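You operate a simulated robot arm through the tools that you are given. There is no shell and no other tool. Be economical: measure what you need, move in short steps, check, and stop when the job is done.

You are at the controls of a simulated robot arm. One attempt, no reset.

## Task
Stick the purple dot over the hole in the black bracket, then lay the bracket on the rubber mat.
Fine: it lies on the magnet plate: magnet on before you stick, off again after.
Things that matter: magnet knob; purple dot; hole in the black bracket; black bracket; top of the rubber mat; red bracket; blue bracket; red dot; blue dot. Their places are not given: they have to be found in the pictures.

Only the result counts: the job must be done as asked and must still hold three seconds after the hand-in. Knocking over, shifting, dropping, spilling or breaking anything else fails it.

## Robot
A 7-joint arm with a two-finger parallel gripper, fixed in place. Base frame: the origin is at the foot of the arm, x ahead of it, y to its left, z up; the work surface is at about z = 86. Units: cm, rad, N and s.
With the tool pointing down near the work surface it reaches from about 24 to 68 cm from the base axis. Its first joint turns from -1.152 to 1.152 rad. Payload 2.4 kg.
The tool frame sits at the grasp point between the pads (the TCP): z along the fingers, y along the line on which they close. The tips reach 3 cm beyond it. The gripper opens to 9.4 cm. The fingers are 2.8 cm wide and 1 cm thick; the gripper's body (5 by 9.6 cm) begins 5.5 cm behind the TCP.
Orientation is told as [roll, pitch, yaw] about the base's x, y, z axes, in that order, counted from this pose: with the fingers straight down and closing along the base's y, the tool's x points along the base's -x, its y along +y and its z along -z.

## Interface
- The arm moves only by the tool step_arm. Its argument "moves" is text: rows parted by semicolons, each of 7 numbers parted by spaces: the finger opening in cm, from 0 to 9.4, then the shift along the tool's x, y, z in units of 20 mm (1.0 is 20 mm), then the turn, a rotation vector about the tool's x, y, z in units of 6 degrees (1.0 is 6 degrees). In form: grip dx dy dz ax ay az; .... A call has 1 to 12 rows; each row shifts and turns the commanded pose from where the row before left it, along the tool's axes as they then stand. A call with a number of a shift or a turn outside -1 to 1 is refused whole. A row lasts 0.2 s, in which the tool goes at most 5 cm and 0.15 rad; a call with a longer step from one row to the next is refused whole, and so is a gripper value outside its range. A pose out of reach is approached as far as the arm can. The call stops where the force on the tool passes 40 N (or 10 N more than at its start, if that is more) or the arm is blocked; 0.2 s more then pass. Each finger travels about 15.3 cm/s and halts on what it meets, pressing with about 40 N; the grip force reading is that of the motor and also rises with nothing between the fingers. The clock runs only during rows and for 0.2 s after the last one: add rows that do not move to give the fingers time. The reply holds the time, the measured pose of the TCP, the force on the tool along the base axes, the opening and the grip force, in the units named above and with some noise.
- Cameras (640 x 400 px; columns grow to the right, rows downward): "scene" is fixed at [5.24, 49.73, 143.09]; the picture's right is [-0.51, -0.86, 0.00], its down [-0.57, 0.34, -0.75] and it looks along [0.64, -0.38, -0.66] (base axes); focal length 272 px, centre (320, 200). "wrist" rides on the gripper at [-3.7, 0, -5.8] in the tool frame; the picture's right is [0.00, -1.00, 0.00], its down [0.97, 0.00, -0.24] and it looks along [0.24, 0.00, 0.97] (tool axes); focal length 218 px, centre (320, 200).
- camera(camera): a new picture of that camera. No time passes.
- probe_pixels(camera, pixels): for up to 12 pixels [column, row] of the newest picture of that camera ("zoom" is the newest enlarged one), the place [x, y, z] in the base frame of the surface seen there, good to about 0.2 cm. No time passes.
- inspect(camera, box): a new picture of the part [left, top, right, bottom] of that camera's present view, enlarged. No time passes.
- sign_off(): hands the job in; it is judged then, once.

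Go step by step. Measure first, check grasps and placings, and put right what went wrong. The budget is 80 turns and 54 pictures, counting those below and the enlarged ones. Unless the task says otherwise, let go and move clear before handing in, and close with one line.

The tools are called after "Call:" by a JSON object that holds its "op" and its "data". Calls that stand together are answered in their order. step_arm: Moves the arm, as the interface text tells. Its arguments: {"type":"object","properties":{"moves":{"type":"string"}},"required":["moves"]} The other tools are called the same way: camera (camera) takes a picture; probe_pixels (camera, pixels) gives the place of the surface under pixels of a picture; inspect (camera, box) takes an enlarged picture of a part of a camera's view; sign_off () hands the job in.

At the start:

```text
clock: 0.0
tcp_pos: [33.8, 22.66, 124.99]
ee_rot: [0.0, 0.001, 0.001]
ft_force: [0.8, 0.8, 0.0]
opening: 9.38
finger_force: 0.0
```

scene: 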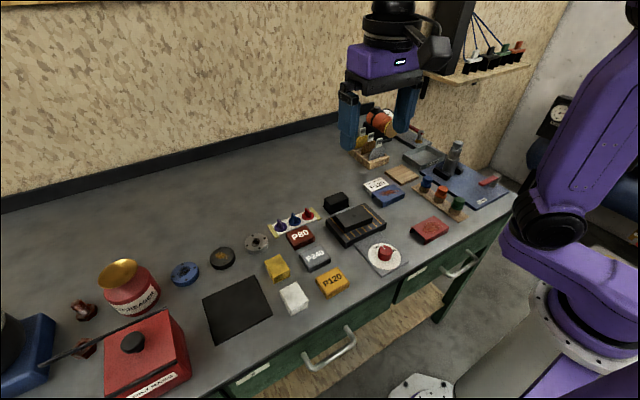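
wrist: 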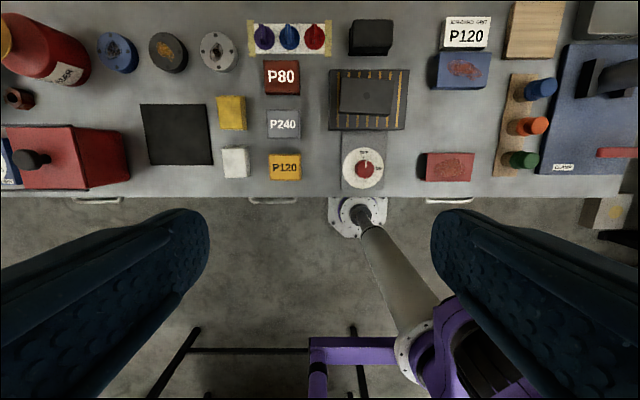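

The pictures show a magnet plate with a black bracket (wrist ~365,95), a knob (365,168), three dots with handles (~290,37) and a black mat (177,135). I'll enlarge these.

Call:
{"op": "inspect", "data": {"camera": "wrist", "box": [240, 10, 420, 195]}}

Call:
{"op": "inspect", "data": {"camera": "scene", "box": [240, 160, 420, 290]}}

Call:
{"op": "inspect", "data": {"camera": "wrist", "box": [80, 10, 260, 195]}}

```text
2.16 times, centred on (330, 102) of wrist
```

zoom: 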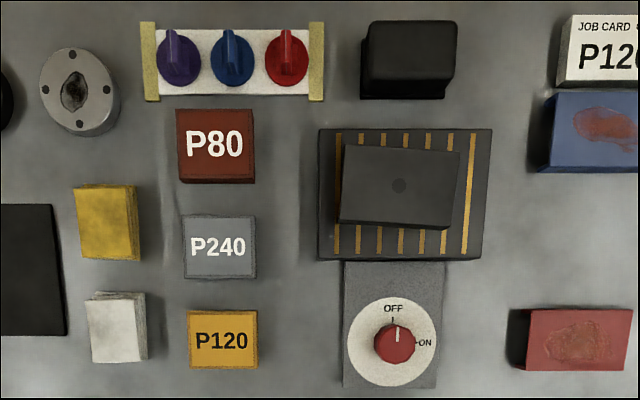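

```text
3.08 times, centred on (330, 225) of scene
```

zoom: 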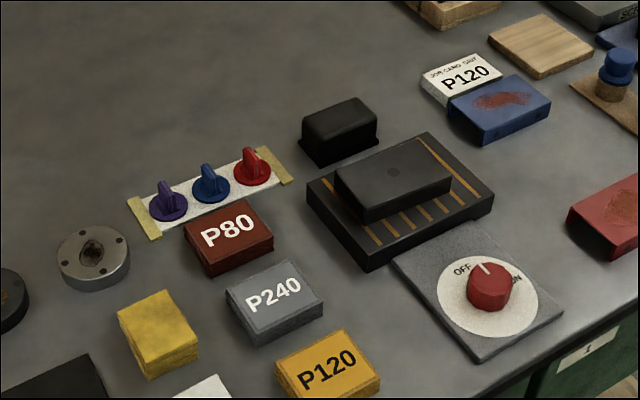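

```text
2.16 times, centred on (170, 102) of wrist
```

zoom: 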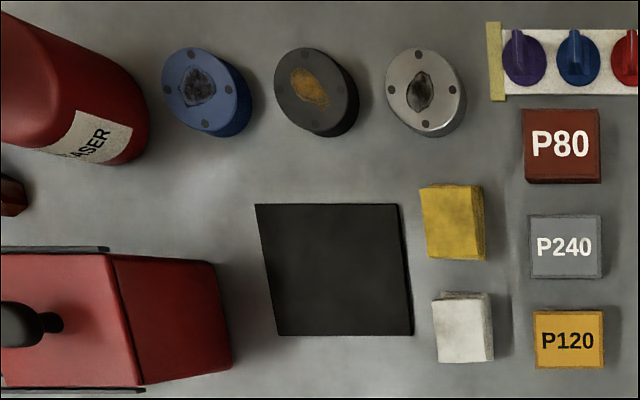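

The bracket hole seems at wrist (367,95), knob at (366,168), purple dot at (264,37). I'll probe them.

Call:
{"op": "probe_pixels", "data": {"camera": "wrist", "pixels": [[367, 95], [343, 78], [393, 81], [387, 114], [341, 110], [366, 166], [375, 180], [264, 37], [264, 30], [177, 135], [142, 106], [210, 163]]}}

Call:
{"op": "probe_pixels", "data": {"camera": "scene", "pixels": [[353, 213], [385, 252], [377, 263], [279, 226], [281, 218], [294, 222], [308, 215], [237, 310], [350, 225], [333, 225], [400, 258], [335, 200]]}}

```text
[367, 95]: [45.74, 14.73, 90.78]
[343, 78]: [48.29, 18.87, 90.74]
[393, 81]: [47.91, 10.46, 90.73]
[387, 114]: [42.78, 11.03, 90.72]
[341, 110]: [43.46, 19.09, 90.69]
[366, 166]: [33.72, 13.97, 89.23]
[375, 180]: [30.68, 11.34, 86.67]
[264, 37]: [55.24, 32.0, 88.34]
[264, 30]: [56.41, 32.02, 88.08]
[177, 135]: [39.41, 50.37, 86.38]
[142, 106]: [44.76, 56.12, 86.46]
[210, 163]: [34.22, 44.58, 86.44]
```

```text
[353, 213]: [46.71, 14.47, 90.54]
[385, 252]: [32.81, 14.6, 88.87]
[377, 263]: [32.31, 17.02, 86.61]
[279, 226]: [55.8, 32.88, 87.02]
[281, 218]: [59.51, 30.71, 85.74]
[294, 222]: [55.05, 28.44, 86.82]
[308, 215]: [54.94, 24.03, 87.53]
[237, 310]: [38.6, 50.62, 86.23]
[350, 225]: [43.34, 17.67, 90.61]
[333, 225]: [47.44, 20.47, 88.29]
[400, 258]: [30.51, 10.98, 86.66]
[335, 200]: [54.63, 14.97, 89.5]
```

Positions found: knob ~(33.7,14.0,89), bracket top z 90.7 centred near (45.6,14.8), purple dot ~(55.5,32,88), mat centre ~(39.4,50.4). I'll move over the knob for a closer look.

Call:
{"op": "step_arm", "data": {"moves": "9.4 0 -0.43 1 0 0 0;9.4 0 -0.43 1 0 0 0;9.4 0 -0.43 1 0 0 0;9.4 0 -0.43 1 0 0 0;9.4 0 -0.43 1 0 0 0;9.4 0 -0.43 1 0 0 0;9.4 0 -0.43 1 0 0 0;9.4 0 -0.43 1 0 0 0;9.4 0 -0.43 1 0 0 0;9.4 0 -0.43 1 0 0 0;9.4 0 0 0 0 0 0"}}

Call:
{"op": "camera", "data": {"camera": "wrist"}}

```text
clock: 2.4
tcp_pos: [34.05, 13.9, 105.06]
ee_rot: [-0.001, 0.0, -0.002]
ft_force: [-0.3, 0.8, -0.5]
opening: 9.39
finger_force: 0.0
```

```text
48 pictures are left
```

wrist: 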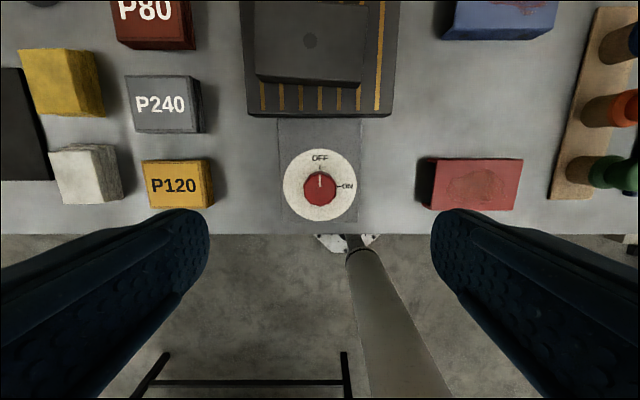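

The knob shows at (320,187), its pointer at OFF, with ON to the right. I'll probe it accurately.

Call:
{"op": "probe_pixels", "data": {"camera": "wrist", "pixels": [[320, 188], [307, 187], [333, 187], [320, 175], [320, 200], [320, 155], [350, 187], [310, 41], [256, 75], [360, 82], [290, 205], [320, 215]]}}

Call:
{"op": "inspect", "data": {"camera": "wrist", "box": [270, 140, 370, 225]}}

```text
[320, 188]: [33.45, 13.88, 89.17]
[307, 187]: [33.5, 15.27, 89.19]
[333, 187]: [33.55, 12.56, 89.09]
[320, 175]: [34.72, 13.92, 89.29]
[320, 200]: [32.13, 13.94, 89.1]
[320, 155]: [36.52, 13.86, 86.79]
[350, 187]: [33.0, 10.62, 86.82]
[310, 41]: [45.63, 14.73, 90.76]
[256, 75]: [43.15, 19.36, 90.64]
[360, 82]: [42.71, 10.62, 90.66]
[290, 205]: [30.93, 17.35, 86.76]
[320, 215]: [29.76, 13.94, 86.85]
```

```text
4.71 times, centred on (320, 182) of wrist
```

zoom: 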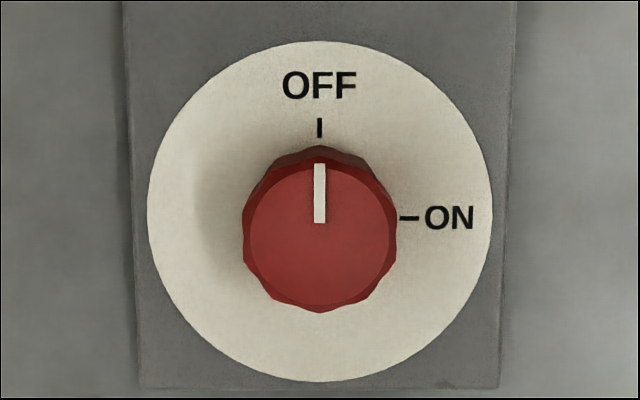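

The knob centre is (33.3,13.9), Ø3, top 89.2, and ON is 90° clockwise. I'll pre-turn −45°, narrow the fingers and go down to z≈90.4.

Call:
{"op": "step_arm", "data": {"moves": "5.5 0.36 0 0.6 0 0 0;5.5 0 0 0.8 0 0 -0.94;5.5 0 0 0.8 0 0 -0.94;5.5 0 0 0.8 0 0 -0.94;5.5 0 0 0.8 0 0 -0.94;5.5 0 0 0.8 0 0 -0.94;5.5 0 0 0.8 0 0 -0.94;5.5 0 0 0.8 0 0 -0.94;5.5 0 0 0.8 0 0 -0.92;5.5 0 0 0 0 0 0"}}

```text
clock: 4.6
tcp_pos: [33.09, 14.17, 90.98]
ee_rot: [0.0, 0.0, 0.788]
ft_force: [0.6, 0.8, -0.3]
opening: 5.5
finger_force: 0.0
```

At yaw 0.788 over the knob. I'll lower 0.6 cm, and close on it.

Call:
{"op": "step_arm", "data": {"moves": "5.5 0 0 0.3 0 0 0;2.5 0 0 0 0 0 0;2.5 0 0 0 0 0 0;2.5 0 0 0 0 0 0"}}

```text
clock: 5.6
tcp_pos: [33.12, 14.04, 90.41]
ee_rot: [0.0, -0.002, 0.784]
ft_force: [14.4, -18.0, 4.5]
opening: 3.35
finger_force: 44.6
```

Gripped at 3.35 cm with a side force along −tool y, so I'm slightly off-centre. I'll ease 0.15 cm that way.

Call:
{"op": "step_arm", "data": {"moves": "2.5 0 -0.08 0 0 0 0;2.5 0 0 0 0 0 0"}}

```text
clock: 6.2
tcp_pos: [33.2, 13.92, 90.35]
ee_rot: [0.0, 0.0, 0.786]
ft_force: [5.4, -7.2, -9.4]
opening: 3.33
finger_force: 45.2
```

Better centred. Now I'll turn 90° clockwise (+tool z).

Call:
{"op": "step_arm", "data": {"moves": "2.5 0 0 0 0 0 1;2.5 0 0 0 0 0 1;2.5 0 0 0 0 0 1;2.5 0 0 0 0 0 1;2.5 0 0 0 0 0 1;2.5 0 0 0 0 0 1;2.5 0 0 0 0 0 1;2.5 0 0 0 0 0 1;2.5 0 0 0 0 0 0"}}

```text
clock: 8.2
tcp_pos: [33.2, 14.08, 90.37]
ee_rot: [0.0, 0.0, -0.053]
ft_force: [-12.0, 21.2, 2.4]
opening: 3.35
finger_force: 45.0
```

It turned half-way. I'll finish the turn with a small centring shift.

Call:
{"op": "step_arm", "data": {"moves": "2.5 0 0.06 0 0 0 1;2.5 0 0 0 0 0 1;2.5 0 0 0 0 0 1;2.5 0 0 0 0 0 1;2.5 0 0 0 0 0 1;2.5 0 0 0 0 0 1;2.5 0 0 0 0 0 1;2.5 0 0 0 0 0 0"}}

Call:
{"op": "inspect", "data": {"camera": "scene", "box": [330, 190, 430, 290]}}

```text
clock: 10.0
tcp_pos: [33.22, 14.09, 90.34]
ee_rot: [-0.001, -0.001, -0.786]
ft_force: [-16.6, 13.9, -4.7]
opening: 3.34
finger_force: 45.3
```

```text
4.00 times, centred on (380, 240) of scene
```

zoom: 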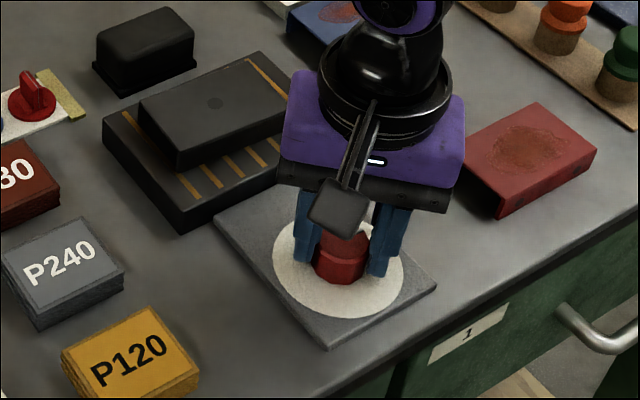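

Yaw is −0.786, so the knob should have turned 90°. I'll open, rise and look.

Call:
{"op": "step_arm", "data": {"moves": "4.5 0 0 0 0 0 0;4.5 0 0 0 0 0 0;4.5 0 0 -1 0 0 0;4.5 0 0 -1 0 0 0;4.5 0 0 -1 0 0 0;4.5 0 0 -1 0 0 0;4.5 0 0 -1 0 0 0"}}

Call:
{"op": "camera", "data": {"camera": "wrist"}}

```text
clock: 11.6
tcp_pos: [33.27, 13.97, 100.37]
ee_rot: [-0.001, 0.001, -0.786]
ft_force: [0.0, 0.1, -0.8]
opening: 4.52
finger_force: 0.2
```

```text
45 pictures are left
```

wrist: 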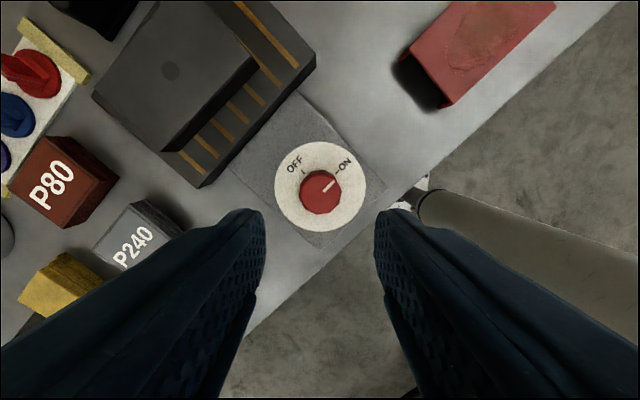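

The pointer is at ON. I'll turn back to yaw 0 while rising, then travel over the dots.

Call:
{"op": "step_arm", "data": {"moves": "9.4 0 0 -0.3 0 0 -0.94;9.4 0 0 -0.3 0 0 -0.94;9.4 0 0 -0.3 0 0 -0.94;9.4 0 0 -0.3 0 0 -0.94;9.4 0 0 -0.3 0 0 -0.94;9.4 0 0 -0.3 0 0 -0.94;9.4 0 0 -0.3 0 0 -0.94;9.4 0 0 -0.3 0 0 -0.92"}}

Call:
{"op": "step_arm", "data": {"moves": "9.4 -0.94 0.75 0 0 0 0;9.4 -0.94 0.75 0 0 0 0;9.4 -0.94 0.75 0 0 0 0;9.4 -0.94 0.75 0 0 0 0;9.4 -0.94 0.75 0 0 0 0;9.4 -0.94 0.75 0 0 0 0;9.4 -0.94 0.75 0 0 0 0;9.4 -0.94 0.75 0 0 0 0;9.4 -0.94 0.75 0 0 0 0;9.4 -0.94 0.75 0 0 0 0;9.4 -0.94 0.75 0 0 0 0;9.4 -0.94 0.75 0 0 0 0"}}

Call:
{"op": "camera", "data": {"camera": "wrist"}}

```text
clock: 13.4
tcp_pos: [33.29, 14.12, 105.2]
ee_rot: [-0.001, 0.0, 0.004]
ft_force: [1.4, -1.1, 0.3]
opening: 9.4
finger_force: 0.1
```

```text
clock: 16.0
tcp_pos: [55.91, 32.22, 105.08]
ee_rot: [0.001, 0.001, 0.0]
ft_force: [0.6, 0.6, -0.1]
opening: 9.41
finger_force: 0.1
```

```text
44 pictures are left
```

wrist: 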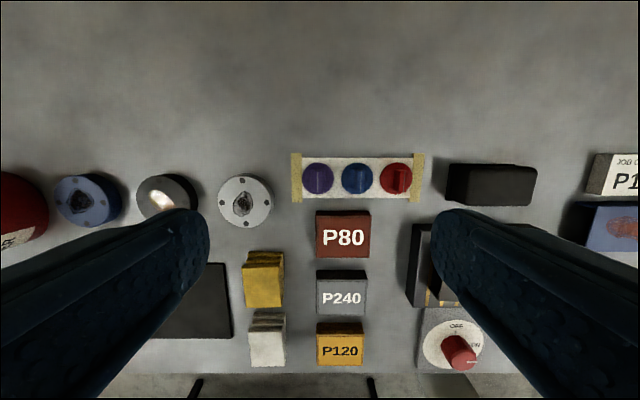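

Call:
{"op": "inspect", "data": {"camera": "wrist", "box": [285, 145, 430, 215]}}

Call:
{"op": "probe_pixels", "data": {"camera": "wrist", "pixels": [[318, 176], [318, 170], [318, 184], [306, 178], [331, 178], [358, 176], [318, 160], [296, 178], [315, 192], [318, 188], [398, 178], [345, 190]]}}

```text
4.41 times, centred on (358, 180) of wrist
```

zoom: 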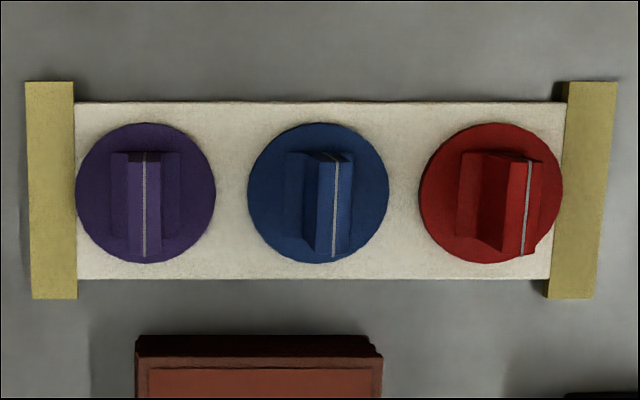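

```text
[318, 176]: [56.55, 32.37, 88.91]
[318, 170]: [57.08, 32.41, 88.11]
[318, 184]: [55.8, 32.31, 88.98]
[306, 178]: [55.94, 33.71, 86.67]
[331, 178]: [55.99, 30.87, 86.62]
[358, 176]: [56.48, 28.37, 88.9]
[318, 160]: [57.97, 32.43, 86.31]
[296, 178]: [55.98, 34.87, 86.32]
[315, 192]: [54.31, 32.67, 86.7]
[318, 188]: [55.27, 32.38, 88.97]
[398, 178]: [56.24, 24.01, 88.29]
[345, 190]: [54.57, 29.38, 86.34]
```

The purple dot is at (55.95,32.35); its fin runs along x, top 89.0, disc top 86.7, and the blue fin is 4 cm away. I'll descend with a 3 cm opening to z≈91.6 and check.

Call:
{"op": "step_arm", "data": {"moves": "3 -0.06 0.06 0.5 0 0 0;3 0 0 0.9 0 0 0;3 0 0 0.9 0 0 0;3 0 0 0.9 0 0 0;3 0 0 0.9 0 0 0;3 0 0 0.9 0 0 0;3 0 0 0.9 0 0 0;3 0 0 0.8 0 0 0;3 0 0 0 0 0 0"}}

Call:
{"op": "camera", "data": {"camera": "wrist"}}

Call:
{"op": "inspect", "data": {"camera": "scene", "box": [250, 180, 350, 250]}}

```text
clock: 18.0
tcp_pos: [55.95, 32.25, 91.82]
ee_rot: [0.001, 0.0, 0.001]
ft_force: [-0.7, 0.0, 0.4]
opening: 2.99
finger_force: 0.0
```

```text
42 pictures are left
```

wrist: 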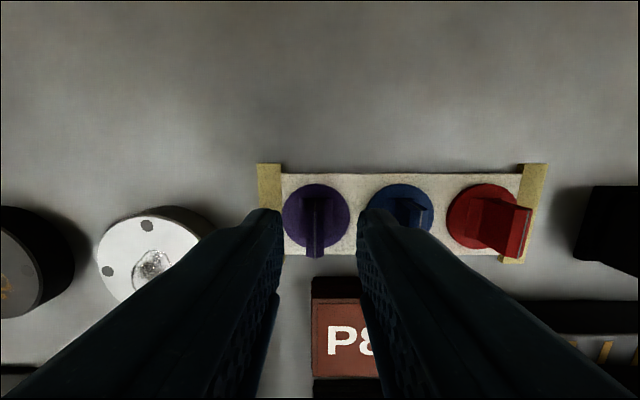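

```text
5.71 times, centred on (300, 215) of scene
```

zoom: 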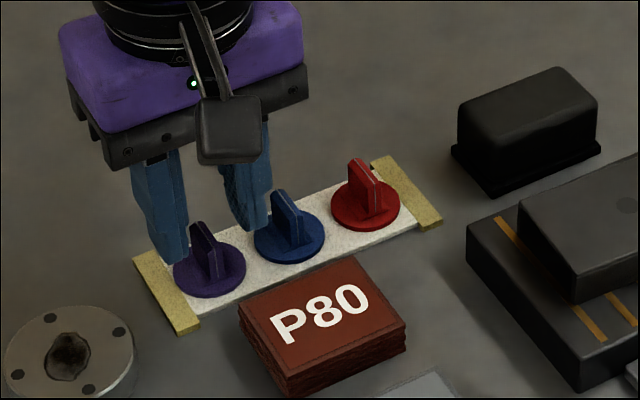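

The fin (col 315) lies slightly left of the fingers' mid (320), about 0.2 cm. I'll shift +y 0.15, go down to z≈90.1 and close.

Call:
{"op": "step_arm", "data": {"moves": "3 0 0.08 0 0 0 0;3 0 0 0.42 0 0 0;3 0 0 0.42 0 0 0;3 0 0 0 0 0 0;0 0 0 0 0 0 0;0 0 0 0 0 0 0;0 0 0 0 0 0 0"}}

Call:
{"op": "camera", "data": {"camera": "wrist"}}

```text
clock: 19.6
tcp_pos: [55.92, 32.32, 90.03]
ee_rot: [-0.001, 0.0, 0.002]
ft_force: [0.9, 1.6, -0.6]
opening: 0.6
finger_force: 40.1
```

```text
40 pictures are left
```

wrist: 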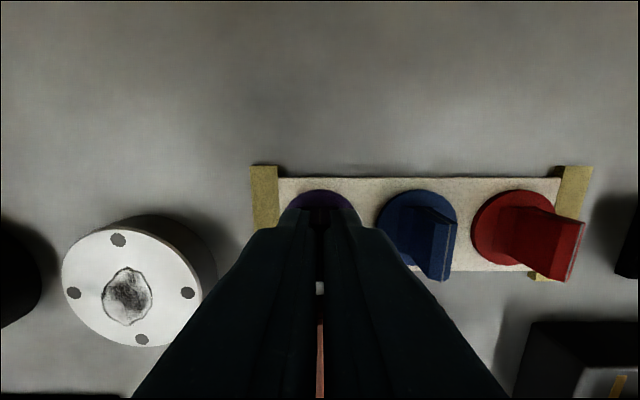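

Fin gripped (opening 0.6). I'll lift gently and check.

Call:
{"op": "step_arm", "data": {"moves": "0 0 0 -0.2 0 0 0;0 0 0 -0.3 0 0 0;0 0 0 -0.8 0 0 0;0 0 0 -1 0 0 0;0 0 0 -1 0 0 0;0 0 0 -1 0 0 0;0 0 0 -1 0 0 0;0 0 0 0 0 0 0"}}

Call:
{"op": "camera", "data": {"camera": "wrist"}}

Call:
{"op": "inspect", "data": {"camera": "scene", "box": [250, 150, 400, 250]}}

```text
clock: 21.4
tcp_pos: [55.93, 32.41, 100.62]
ee_rot: [0.0, -0.001, 0.001]
ft_force: [0.3, 1.2, -0.4]
opening: 0.6
finger_force: 39.9
```

```text
39 pictures are left
```

wrist: 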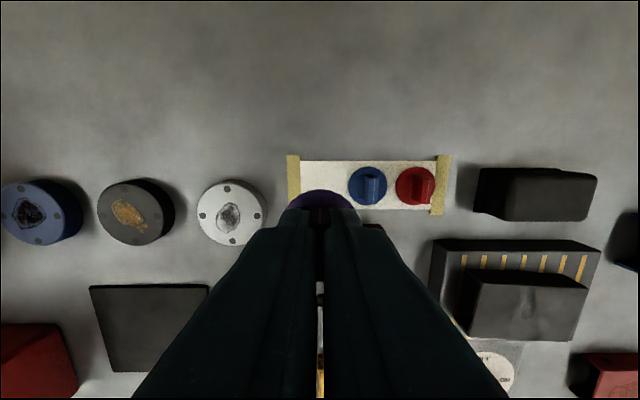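

```text
4.00 times, centred on (325, 200) of scene
```

zoom: 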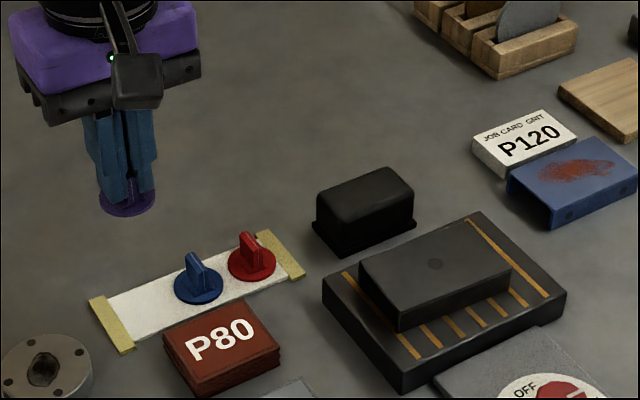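

The dot is held. I'll measure the hole from both cameras' latest views.

Call:
{"op": "probe_pixels", "data": {"camera": "zoom", "pixels": [[435, 264], [360, 262], [474, 219], [512, 266], [399, 322], [425, 264], [445, 264]]}}

Call:
{"op": "inspect", "data": {"camera": "scene", "box": [325, 195, 385, 235]}}

```text
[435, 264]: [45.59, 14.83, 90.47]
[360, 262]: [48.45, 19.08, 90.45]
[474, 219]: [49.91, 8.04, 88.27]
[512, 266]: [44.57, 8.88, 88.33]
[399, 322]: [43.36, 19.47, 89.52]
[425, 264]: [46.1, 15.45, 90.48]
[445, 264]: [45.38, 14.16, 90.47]
```

```text
10.00 times, centred on (355, 215) of scene
```

zoom: 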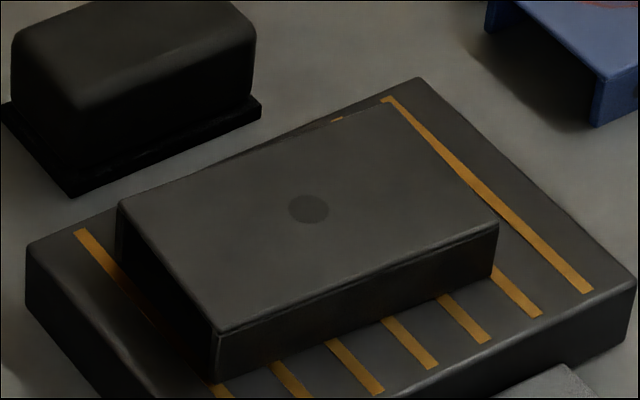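

The hole is at about (45.62,14.78), top z≈90.6. I'll carry the dot above it.

Call:
{"op": "step_arm", "data": {"moves": "0 0.514 -0.88 0 0 0 0;0 0.514 -0.88 0 0 0 0;0 0.514 -0.88 0 0 0 0;0 0.514 -0.88 0 0 0 0;0 0.514 -0.88 0 0 0 0;0 0.514 -0.88 0 0 0 0;0 0.514 -0.88 0 0 0 0;0 0.514 -0.88 0 0 0 0;0 0.514 -0.88 0 0 0 0;0 0.514 -0.88 0 0 0 0;0 0 0 0 0 0 0;0 0 0 0 0 0 0"}}

```text
clock: 24.0
tcp_pos: [45.85, 14.68, 100.53]
ee_rot: [0.001, 0.002, 0.0]
ft_force: [0.3, -0.1, -0.3]
opening: 0.62
finger_force: 39.6
```

I'll lower to about 1 cm above the bracket and look.

Call:
{"op": "step_arm", "data": {"moves": "0 0.07 0.03 0.8 0 0 0;0 0 0 0.8 0 0 0;0 0 0 0.9 0 0 0;0 0 0 0 0 0 0;0 0 0 0 0 0 0"}}

Call:
{"op": "inspect", "data": {"camera": "scene", "box": [315, 180, 390, 230]}}

Call:
{"op": "inspect", "data": {"camera": "wrist", "box": [220, 130, 420, 255]}}

```text
clock: 25.2
tcp_pos: [45.52, 14.64, 95.7]
ee_rot: [0.0, 0.001, 0.002]
ft_force: [0.0, 1.0, -0.4]
opening: 0.58
finger_force: 40.2
```

```text
8.00 times, centred on (352, 205) of scene
```

zoom: 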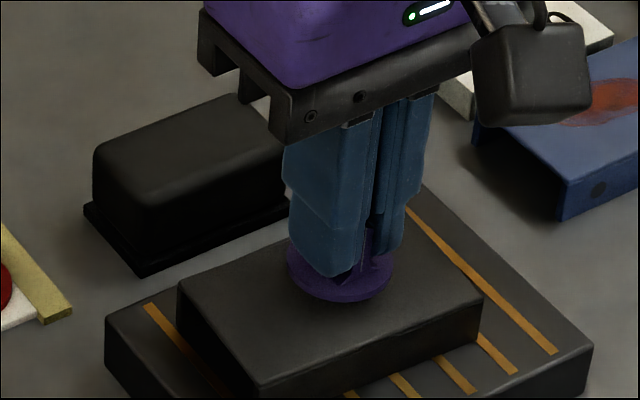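

```text
3.20 times, centred on (320, 192) of wrist
```

zoom: 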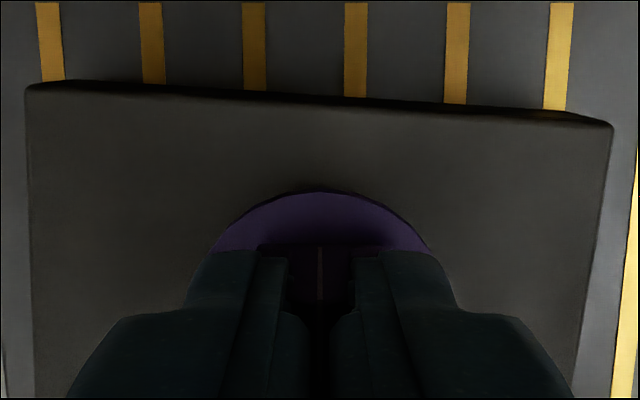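

Well aligned above the hole. I'll lower in small steps to touch and press lightly.

Call:
{"op": "step_arm", "data": {"moves": "0 0 0.03 0.3 0 0 0;0 0 0 0.2 0 0 0;0 0 0 0.1 0 0 0;0 0 0 0.05 0 0 0;0 0 0 0 0 0 0"}}

```text
clock: 26.4
tcp_pos: [45.52, 14.9, 94.4]
ee_rot: [0.0, 0.0, 0.002]
ft_force: [-3.5, -3.2, 13.9]
opening: 0.62
finger_force: 40.0
```

Contact with about 14 N. I'll press a little more and hold.

Call:
{"op": "step_arm", "data": {"moves": "0 0 0 0.04 0 0 0;0 0 0 0 0 0 0;0 0 0 0 0 0 0;0 0 0 0 0 0 0;0 0 0 0 0 0 0"}}

```text
clock: 27.6
tcp_pos: [45.59, 14.9, 94.27]
ee_rot: [0.0, 0.0, 0.002]
ft_force: [-2.7, -1.8, 9.4]
opening: 0.62
finger_force: 39.4
stopped in row 5: the force on the tool passed its limit (the readings are from after the stop); the commanded pose is now the measured one
```

It was pressed firmly. I'll open the fingers and lift off.

Call:
{"op": "step_arm", "data": {"moves": "2.5 0 0 0 0 0 0;2.5 0 0 0 0 0 0;2.5 0 0 -0.3 0 0 0;2.5 0 0 -0.8 0 0 0;2.5 0 0 -1 0 0 0;2.5 0 0 -1 0 0 0;2.5 0 0 -1 0 0 0;2.5 -0.5 0 -1 0 0 0;2.5 -0.5 0 0 0 0 0"}}

Call:
{"op": "camera", "data": {"camera": "wrist"}}

Call:
{"op": "inspect", "data": {"camera": "scene", "box": [315, 180, 390, 230]}}

```text
clock: 29.6
tcp_pos: [47.6, 14.92, 104.71]
ee_rot: [-0.001, 0.0, -0.001]
ft_force: [0.4, -0.1, 0.1]
opening: 2.48
finger_force: 0.1
```

```text
34 pictures are left
```

wrist: 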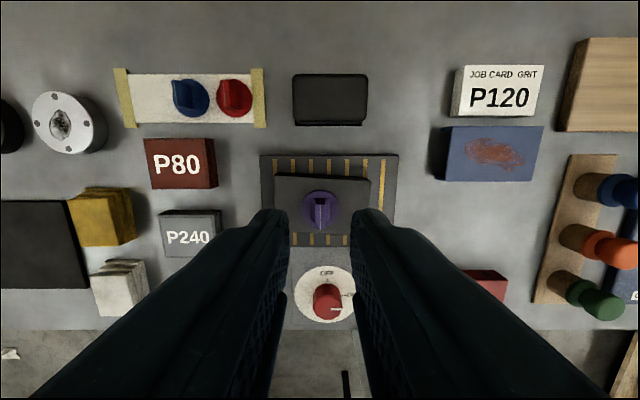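

```text
8.00 times, centred on (352, 205) of scene
```

zoom: 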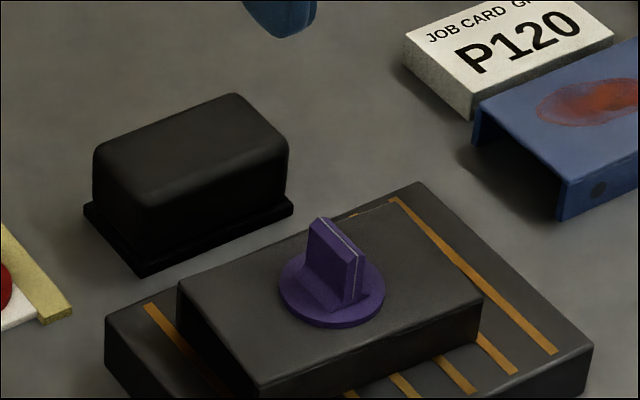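

The dot sits centred on the hole. Next, the knob: travel to (33.3,14.0), turn to yaw −45°, descend.

Call:
{"op": "step_arm", "data": {"moves": "4.5 0.9 -0.05 0 0 0 0;4.5 0.9 -0.05 0 0 0 0;4.5 0.9 -0.05 0 0 0 0;4.5 0.9 -0.05 0 0 0 0;4.5 0.9 -0.05 0 0 0 0;4.5 0.9 -0.05 0 0 0 0;4.5 0.9 -0.05 0 0 0 0;4.5 0.9 -0.05 0 0 0 0;4.5 0 0 0 0 0 0"}}

Call:
{"op": "step_arm", "data": {"moves": "4.5 0 0 0 0 0 0.94;4.5 0 0 0 0 0 0.94;4.5 0 0 0.6 0 0 0.94;4.5 0 0 0.6 0 0 0.94;4.5 0 0 0.8 0 0 0.94;4.5 0 0 1 0 0 0.94;4.5 0 0 1 0 0 0.94;4.5 0 0 1 0 0 0.92;4.5 0 0 1 0 0 0;4.5 0 0 0.5 0 0 0;4.5 0 0 0 0 0 0"}}

```text
clock: 31.6
tcp_pos: [33.04, 14.12, 104.51]
ee_rot: [-0.001, -0.002, 0.002]
ft_force: [0.3, -0.3, -0.1]
opening: 4.52
finger_force: 0.1
```

```text
clock: 34.0
tcp_pos: [33.12, 14.11, 91.52]
ee_rot: [0.001, -0.002, -0.785]
ft_force: [-0.7, -0.6, 0.2]
opening: 4.48
finger_force: 0.0
```

I'll lower to z≈90.4 and grip the knob.

Call:
{"op": "step_arm", "data": {"moves": "4.5 -0.1 0 0.3 0 0 0;4.5 0 0 0.25 0 0 0;2.5 0 0 0 0 0 0;2.5 0 0 0 0 0 0;2.5 0 0 0 0 0 0"}}

```text
clock: 35.2
tcp_pos: [33.27, 13.9, 90.45]
ee_rot: [0.0, -0.001, -0.784]
ft_force: [-5.1, -7.5, 9.4]
opening: 3.34
finger_force: 45.1
```

Gripped at 3.34 cm with low side force. Turning back 90° counter-clockwise.

Call:
{"op": "step_arm", "data": {"moves": "2.5 0 0 0 0 0 -1;2.5 0 0 0 0 0 -1;2.5 0 0 0 0 0 -1;2.5 0 0 0 0 0 -1;2.5 0 0 0 0 0 -1;2.5 0 0 0 0 0 -1;2.5 0 0 0 0 0 -1;2.5 0 0 0 0 0 -1;2.5 0 0 0 0 0 0"}}

Call:
{"op": "step_arm", "data": {"moves": "2.5 0 0 0 0 0 -1;2.5 0 0 0 0 0 -1;2.5 0 0 0 0 0 -1;2.5 0 0 0 0 0 -1;2.5 0 0 0 0 0 -1;2.5 0 0 0 0 0 -1;2.5 0 0 0 0 0 -1;2.5 0 0 0 0 0 0"}}

```text
clock: 37.2
tcp_pos: [33.34, 14.01, 90.52]
ee_rot: [0.001, -0.003, 0.055]
ft_force: [-0.2, 6.3, -25.2]
opening: 3.34
finger_force: 45.2
```

```text
clock: 38.8
tcp_pos: [33.32, 14.09, 90.42]
ee_rot: [-0.002, -0.005, 0.776]
ft_force: [-1.2, 5.0, -2.8]
opening: 3.35
finger_force: 45.2
stopped in row 8: the force on the tool passed its limit (the readings are from after the stop); the commanded pose is now the measured one
```

I'll open, rise and check the pointer.

Call:
{"op": "step_arm", "data": {"moves": "4.5 0 0 0 0 0 0;4.5 0 0 0 0 0 0;4.5 0 0 -1 0 0 0;4.5 0 0 -1 0 0 0;4.5 0 0 -1 0 0 0;4.5 0 0 -1 0 0 0;4.5 0 0 -1 0 0 0;4.5 0 0 -1 0 0 0;4.5 0 0 -1 0 0 0"}}

Call:
{"op": "camera", "data": {"camera": "wrist"}}

```text
clock: 40.8
tcp_pos: [33.11, 14.06, 104.57]
ee_rot: [-0.002, -0.003, 0.774]
ft_force: [-0.7, 0.7, -0.9]
opening: 4.52
finger_force: 0.0
```

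```text
32 pictures are left
```

wrist: 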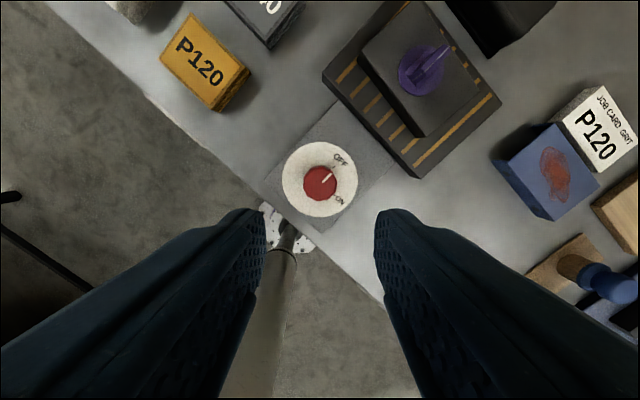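

The pointer is back at OFF (325,178 toward OFF). I'll turn to yaw ≈1.51 and move above the bracket, so that the fingers close on its 5 cm sides.

Call:
{"op": "inspect", "data": {"camera": "wrist", "box": [270, 140, 370, 225]}}

Call:
{"op": "step_arm", "data": {"moves": "7.5 0 0 0 0 0 -1;7.5 0 0 0 0 0 -1;7.5 0 0 0 0 0 -1;7.5 0 0 0 0 0 -1;7.5 0 0 0 0 0 -1;7.5 0 0 0 0 0 -1;7.5 0 0 0 0 0 -1;7.5 0 0 0 0 0 0"}}

Call:
{"op": "step_arm", "data": {"moves": "7.5 -0.1 -0.89 0 0 0 0;7.5 -0.1 -0.89 0 0 0 0;7.5 -0.1 -0.89 0 0 0 0;7.5 -0.1 -0.89 0 0 0 0;7.5 -0.1 -0.89 0 0 0 0;7.5 -0.1 -0.89 0 0 0 0;7.5 -0.1 -0.89 0 0 0 0;7.5 0 0 0 0 0 0"}}

Call:
{"op": "camera", "data": {"camera": "wrist"}}

```text
4.71 times, centred on (320, 182) of wrist
```

zoom: 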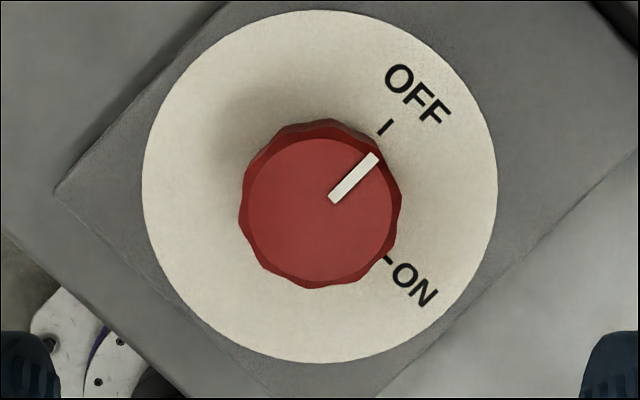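

```text
clock: 42.6
tcp_pos: [33.23, 14.14, 104.52]
ee_rot: [-0.002, 0.001, 1.508]
ft_force: [-0.6, -0.5, 0.4]
opening: 7.49
finger_force: 0.0
```

```text
clock: 44.4
tcp_pos: [45.82, 14.7, 104.54]
ee_rot: [-0.002, -0.001, 1.507]
ft_force: [0.6, 0.4, 0.0]
opening: 7.5
finger_force: 0.0
```

```text
30 pictures are left
```

wrist: 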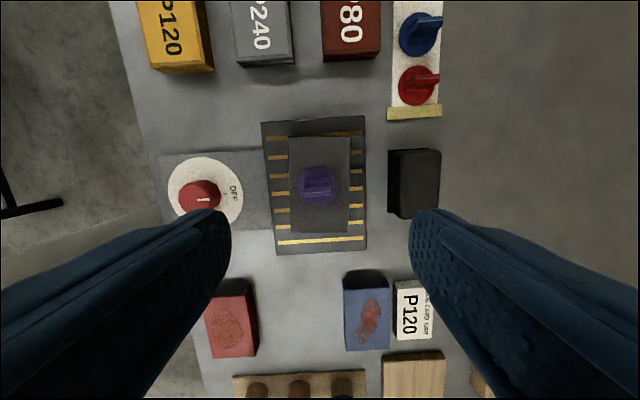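

Knob is at OFF. The bracket appears at (319,185); I'll probe its corners to fix its angle and centre.

Call:
{"op": "probe_pixels", "data": {"camera": "wrist", "pixels": [[292, 141], [346, 141], [346, 229], [293, 229], [318, 142], [320, 229], [293, 185], [346, 185], [389, 180], [391, 212], [345, 150], [345, 215]]}}

Call:
{"op": "inspect", "data": {"camera": "wrist", "box": [250, 110, 410, 260]}}

```text
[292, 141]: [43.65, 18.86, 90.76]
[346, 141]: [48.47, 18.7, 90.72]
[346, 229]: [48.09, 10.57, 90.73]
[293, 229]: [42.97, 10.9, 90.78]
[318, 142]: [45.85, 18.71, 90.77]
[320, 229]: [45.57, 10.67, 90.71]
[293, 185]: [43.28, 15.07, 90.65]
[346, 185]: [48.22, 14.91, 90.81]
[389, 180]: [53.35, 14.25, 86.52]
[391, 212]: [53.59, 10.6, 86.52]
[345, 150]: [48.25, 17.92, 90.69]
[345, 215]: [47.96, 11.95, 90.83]
```

```text
2.67 times, centred on (330, 185) of wrist
```

zoom: 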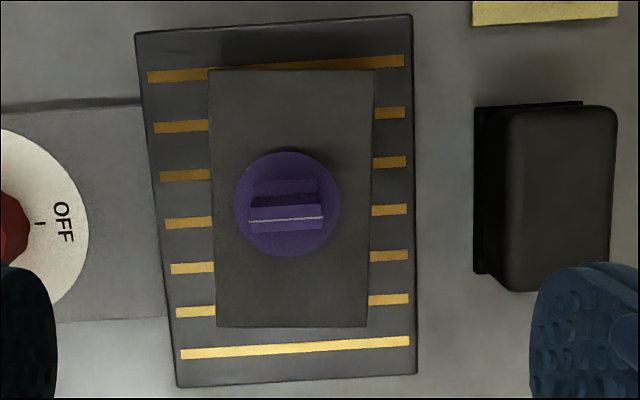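

The long edges are aligned with the view and centred on the TCP. I'll descend to z≈91.8 with a 7.5 cm opening.

Call:
{"op": "step_arm", "data": {"moves": "7.5 0 0.03 0.9 0 0 0;7.5 0 0 0.9 0 0 0;7.5 0 0 0.9 0 0 0;7.5 0 0 0.9 0 0 0;7.5 0 0 0.9 0 0 0;7.5 0 0 0.9 0 0 0;7.5 0 0 0.6 0 0 0;7.5 0 0 0.3 0 0 0;7.5 0 0 0 0 0 0"}}

Call:
{"op": "camera", "data": {"camera": "wrist"}}

```text
clock: 46.4
tcp_pos: [45.72, 14.83, 91.76]
ee_rot: [-0.002, -0.001, 1.508]
ft_force: [0.0, 0.3, -0.8]
opening: 7.49
finger_force: 0.0
```

```text
28 pictures are left
```

wrist: 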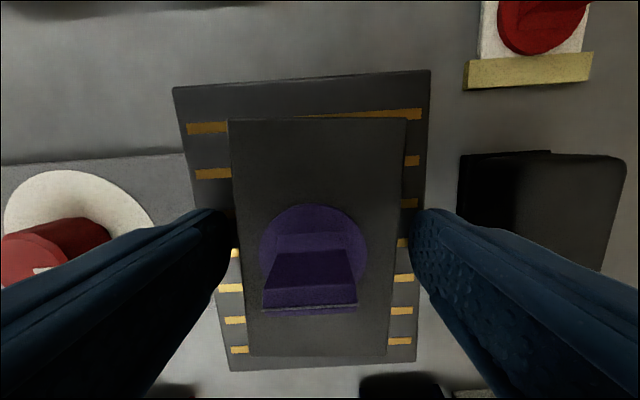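

Fingers straddle the bracket. I'll close in two stages.

Call:
{"op": "step_arm", "data": {"moves": "5.6 0 0 0 0 0 0;5.4 0 0 0 0 0 0;5.2 0 0 0 0 0 0;4 0 0 0 0 0 0;4 0 0 0 0 0 0;4 0 0 0 0 0 0"}}

```text
clock: 47.8
tcp_pos: [45.79, 14.71, 92.01]
ee_rot: [-0.003, -0.002, 1.507]
ft_force: [-1.1, 0.2, 0.1]
opening: 5.47
finger_force: 39.8
```

Gripped at 5.47 cm. I'll lift.

Call:
{"op": "step_arm", "data": {"moves": "4 0 0 -0.1 0 0 0;4 0 0 -0.3 0 0 0;4 0 0 -0.8 0 0 0;4 0 0 -1 0 0 0;4 0 0 -1 0 0 0;4 0 0 -1 0 0 0;4 0 0 0 0 0 0"}}

Call:
{"op": "camera", "data": {"camera": "scene"}}

Call:
{"op": "camera", "data": {"camera": "wrist"}}

```text
clock: 49.4
tcp_pos: [45.85, 14.74, 100.43]
ee_rot: [-0.003, -0.003, 1.508]
ft_force: [0.9, 0.9, -2.3]
opening: 5.5
finger_force: 40.0
```

```text
27 pictures are left
```

scene: 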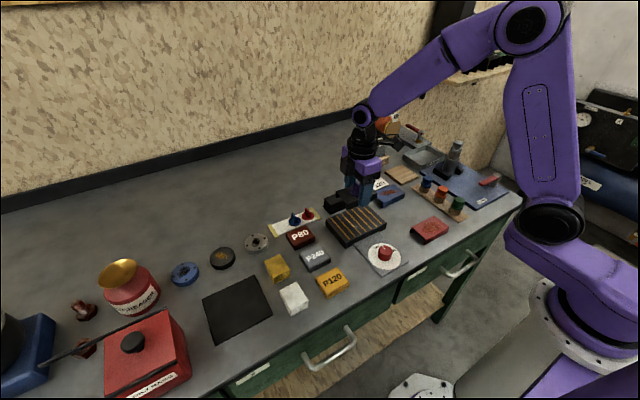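

```text
26 pictures are left
```

wrist: 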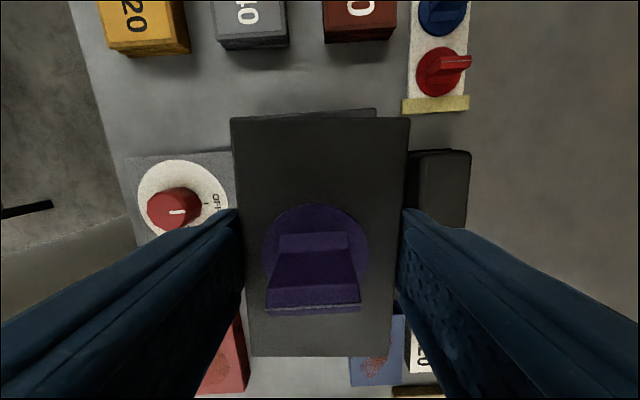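

The bracket with the dot is lifted. Before carrying, I'll probe the mat corners and the nearby tall things.

Call:
{"op": "probe_pixels", "data": {"camera": "scene", "pixels": [[204, 298], [255, 278], [271, 311], [212, 342], [237, 310], [172, 318], [190, 365], [159, 290], [132, 342], [288, 262], [295, 288], [150, 340]]}}

```text
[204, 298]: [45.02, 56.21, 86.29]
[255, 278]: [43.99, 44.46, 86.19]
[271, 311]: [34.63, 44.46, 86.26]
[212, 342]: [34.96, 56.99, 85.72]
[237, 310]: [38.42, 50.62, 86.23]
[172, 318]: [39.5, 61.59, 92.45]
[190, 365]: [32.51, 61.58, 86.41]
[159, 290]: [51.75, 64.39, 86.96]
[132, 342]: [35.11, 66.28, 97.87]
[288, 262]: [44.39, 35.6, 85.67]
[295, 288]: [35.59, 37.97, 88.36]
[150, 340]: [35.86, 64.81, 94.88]
```

Mat spans x 34.3–44.9, y 44.4–56.3, top 86.3; the red box starts at y≈61, clear. Carrying to (39.5,50).

Call:
{"op": "step_arm", "data": {"moves": "4 -0.4 0.1 0 0 0 0;4 -0.9 0.22 0 0 0 0;4 -0.9 0.22 0 0 0 0;4 -0.9 0.22 0 0 0 0;4 -0.9 0.22 0 0 0 0;4 -0.9 0.22 0 0 0 0;4 -0.9 0.22 0 0 0 0;4 -0.9 0.22 0 0 0 0;4 -0.9 0.22 0 0 0 0;4 -0.9 0.22 0 0 0 0;4 -0.4 0.1 0 0 0 0"}}

Call:
{"op": "step_arm", "data": {"moves": "4 -0.5 0.12 0 0 0 0;4 -0.9 0.22 0 0 0 0;4 -0.9 0.22 0 0 0 0;4 -0.9 0.22 0 0 0 0;4 -0.9 0.22 0 0 0 0;4 -0.9 0.22 0 0 0 0;4 -0.9 0.22 0 0 0 0;4 -0.9 0.22 0 0 0 0;4 -0.9 0.22 0 0 0 0;4 -0.7 0.18 0 0 0 0;4 0 0 0 0 0 0"}}

Call:
{"op": "camera", "data": {"camera": "scene"}}

```text
clock: 51.8
tcp_pos: [42.37, 32.8, 100.06]
ee_rot: [-0.003, -0.003, 1.506]
ft_force: [0.6, -1.3, -2.8]
opening: 5.49
finger_force: 39.7
```

```text
clock: 54.2
tcp_pos: [39.44, 49.65, 100.18]
ee_rot: [-0.004, -0.003, 1.505]
ft_force: [0.0, -0.6, -2.5]
opening: 5.48
finger_force: 39.6
```

```text
25 pictures are left
```

scene: 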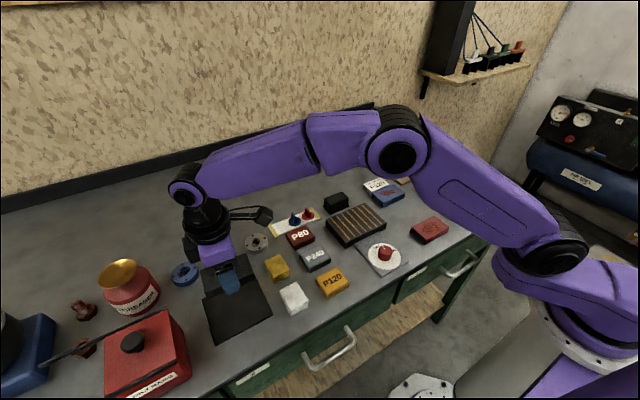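

Over the mat. I'll descend to about 0.6 cm above it, then slowly.

Call:
{"op": "step_arm", "data": {"moves": "4 -0.25 0 0.5 0 0 0;4 0 0 0.8 0 0 0;4 0 0 0.8 0 0 0;4 0 0 0.8 0 0 0;4 0 0 0.8 0 0 0;4 0 0 0.7 0 0 0;4 0 0 0.3 0 0 0;4 0 0 0 0 0 0"}}

Call:
{"op": "inspect", "data": {"camera": "scene", "box": [180, 230, 300, 350]}}

Call:
{"op": "camera", "data": {"camera": "wrist"}}

```text
clock: 56.0
tcp_pos: [39.5, 50.19, 90.97]
ee_rot: [-0.004, -0.003, 1.509]
ft_force: [-0.7, -0.6, -2.9]
opening: 5.48
finger_force: 39.9
```

```text
3.33 times, centred on (240, 290) of scene
```

zoom: 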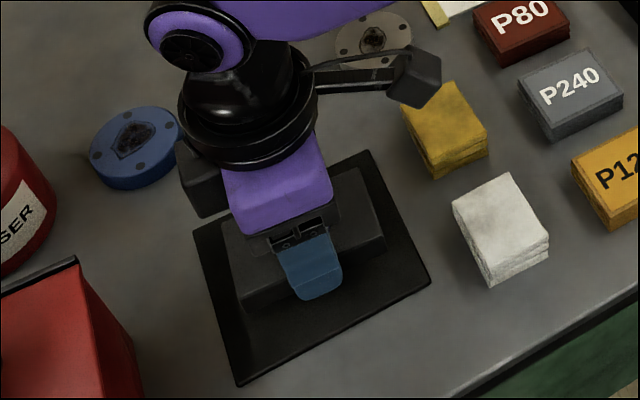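

```text
23 pictures are left
```

wrist: 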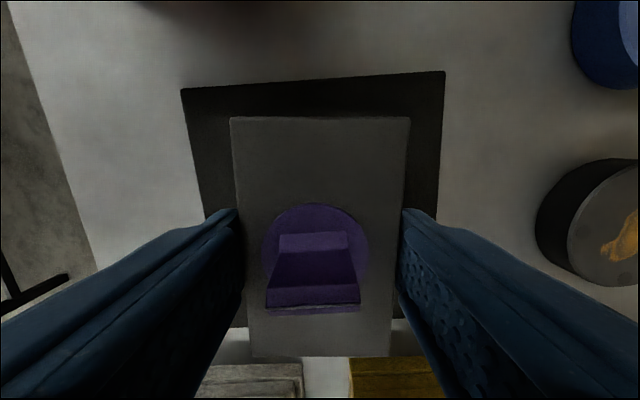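

The bracket is over the mat within its edges. I'll lower in small steps to contact.

Call:
{"op": "step_arm", "data": {"moves": "4 0 0 0.2 0 0 0;4 0 0 0.15 0 0 0;4 0 0 0.1 0 0 0;4 0 0 0 0 0 0"}}

```text
clock: 57.0
tcp_pos: [39.5, 50.22, 90.14]
ee_rot: [-0.003, -0.002, 1.509]
ft_force: [1.0, 0.4, -2.8]
opening: 5.49
finger_force: 40.0
```

No contact yet. Lowering further in 1 mm steps.

Call:
{"op": "step_arm", "data": {"moves": "4 0 0 0.06 0 0 0;4 0 0 0.05 0 0 0;4 0 0 0.05 0 0 0;4 0 0 0 0 0 0"}}

```text
clock: 58.0
tcp_pos: [39.56, 50.28, 89.79]
ee_rot: [-0.004, -0.003, 1.508]
ft_force: [-0.4, 0.0, 4.7]
opening: 5.47
finger_force: 40.0
```

Contact (force up by about 7 N). I'll press a hair more, then release gently and rise.

Call:
{"op": "step_arm", "data": {"moves": "4 0 0 0.02 0 0 0;4 0 0 0 0 0 0;5.7 0 0 0 0 0 0;6.2 0 0 0 0 0 0;7 0 0 0 0 0 0;7 0 0 0 0 0 0"}}

Call:
{"op": "step_arm", "data": {"moves": "7 0 0 -0.5 0 0 0;7 0 0 -1 0 0 0;7 0 0 -1 0 0 0;7 0 0 -1 0 0 0;7 0 0 -1 0 0 0;7 0 0 -1 0 0 0;7 0 0 -1 0 0 0;7 0 0 -1 0 0 0;7 0 0 0 0 0 0"}}

Call:
{"op": "camera", "data": {"camera": "wrist"}}

Call:
{"op": "inspect", "data": {"camera": "scene", "box": [180, 230, 300, 350]}}

Call:
{"op": "camera", "data": {"camera": "scene"}}

```text
clock: 59.4
tcp_pos: [39.65, 50.09, 89.72]
ee_rot: [-0.005, -0.002, 1.508]
ft_force: [-0.5, 0.7, -0.1]
opening: 7.0
finger_force: 0.1
```

```text
clock: 61.4
tcp_pos: [39.55, 50.22, 104.64]
ee_rot: [-0.003, 0.0, 1.508]
ft_force: [0.0, -0.3, 0.1]
opening: 6.97
finger_force: 0.0
```

```text
22 pictures are left
```

wrist: 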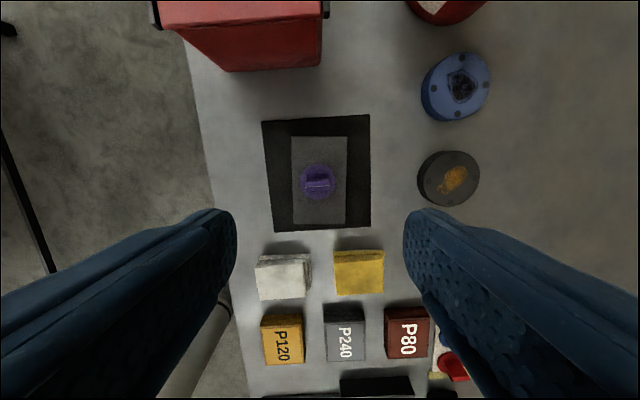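

```text
3.33 times, centred on (240, 290) of scene
```

zoom: 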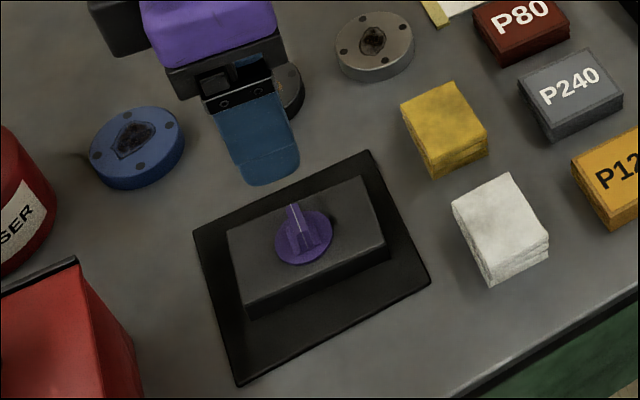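

```text
20 pictures are left
```

scene: 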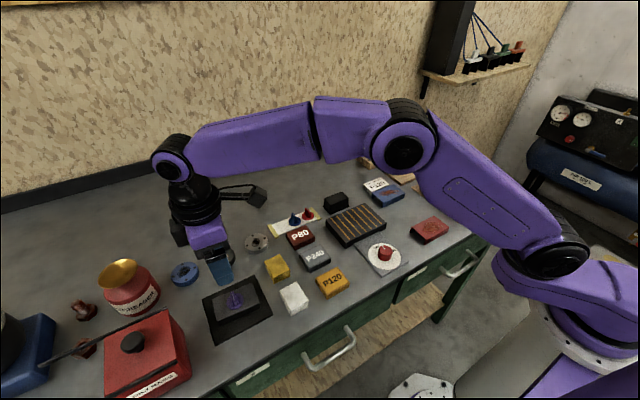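

The bracket lies flat within the mat (wrist 319,180) with the purple dot on its hole. The knob is at OFF, everything else is in place and the gripper is clear, so I'm handing in.

Call:
{"op": "sign_off", "data": {}}

```text
The job is handed in.
```

The purple dot is stuck over the hole in the black bracket, the magnet is off again, and the bracket is lying on the rubber mat; the job is handed in.
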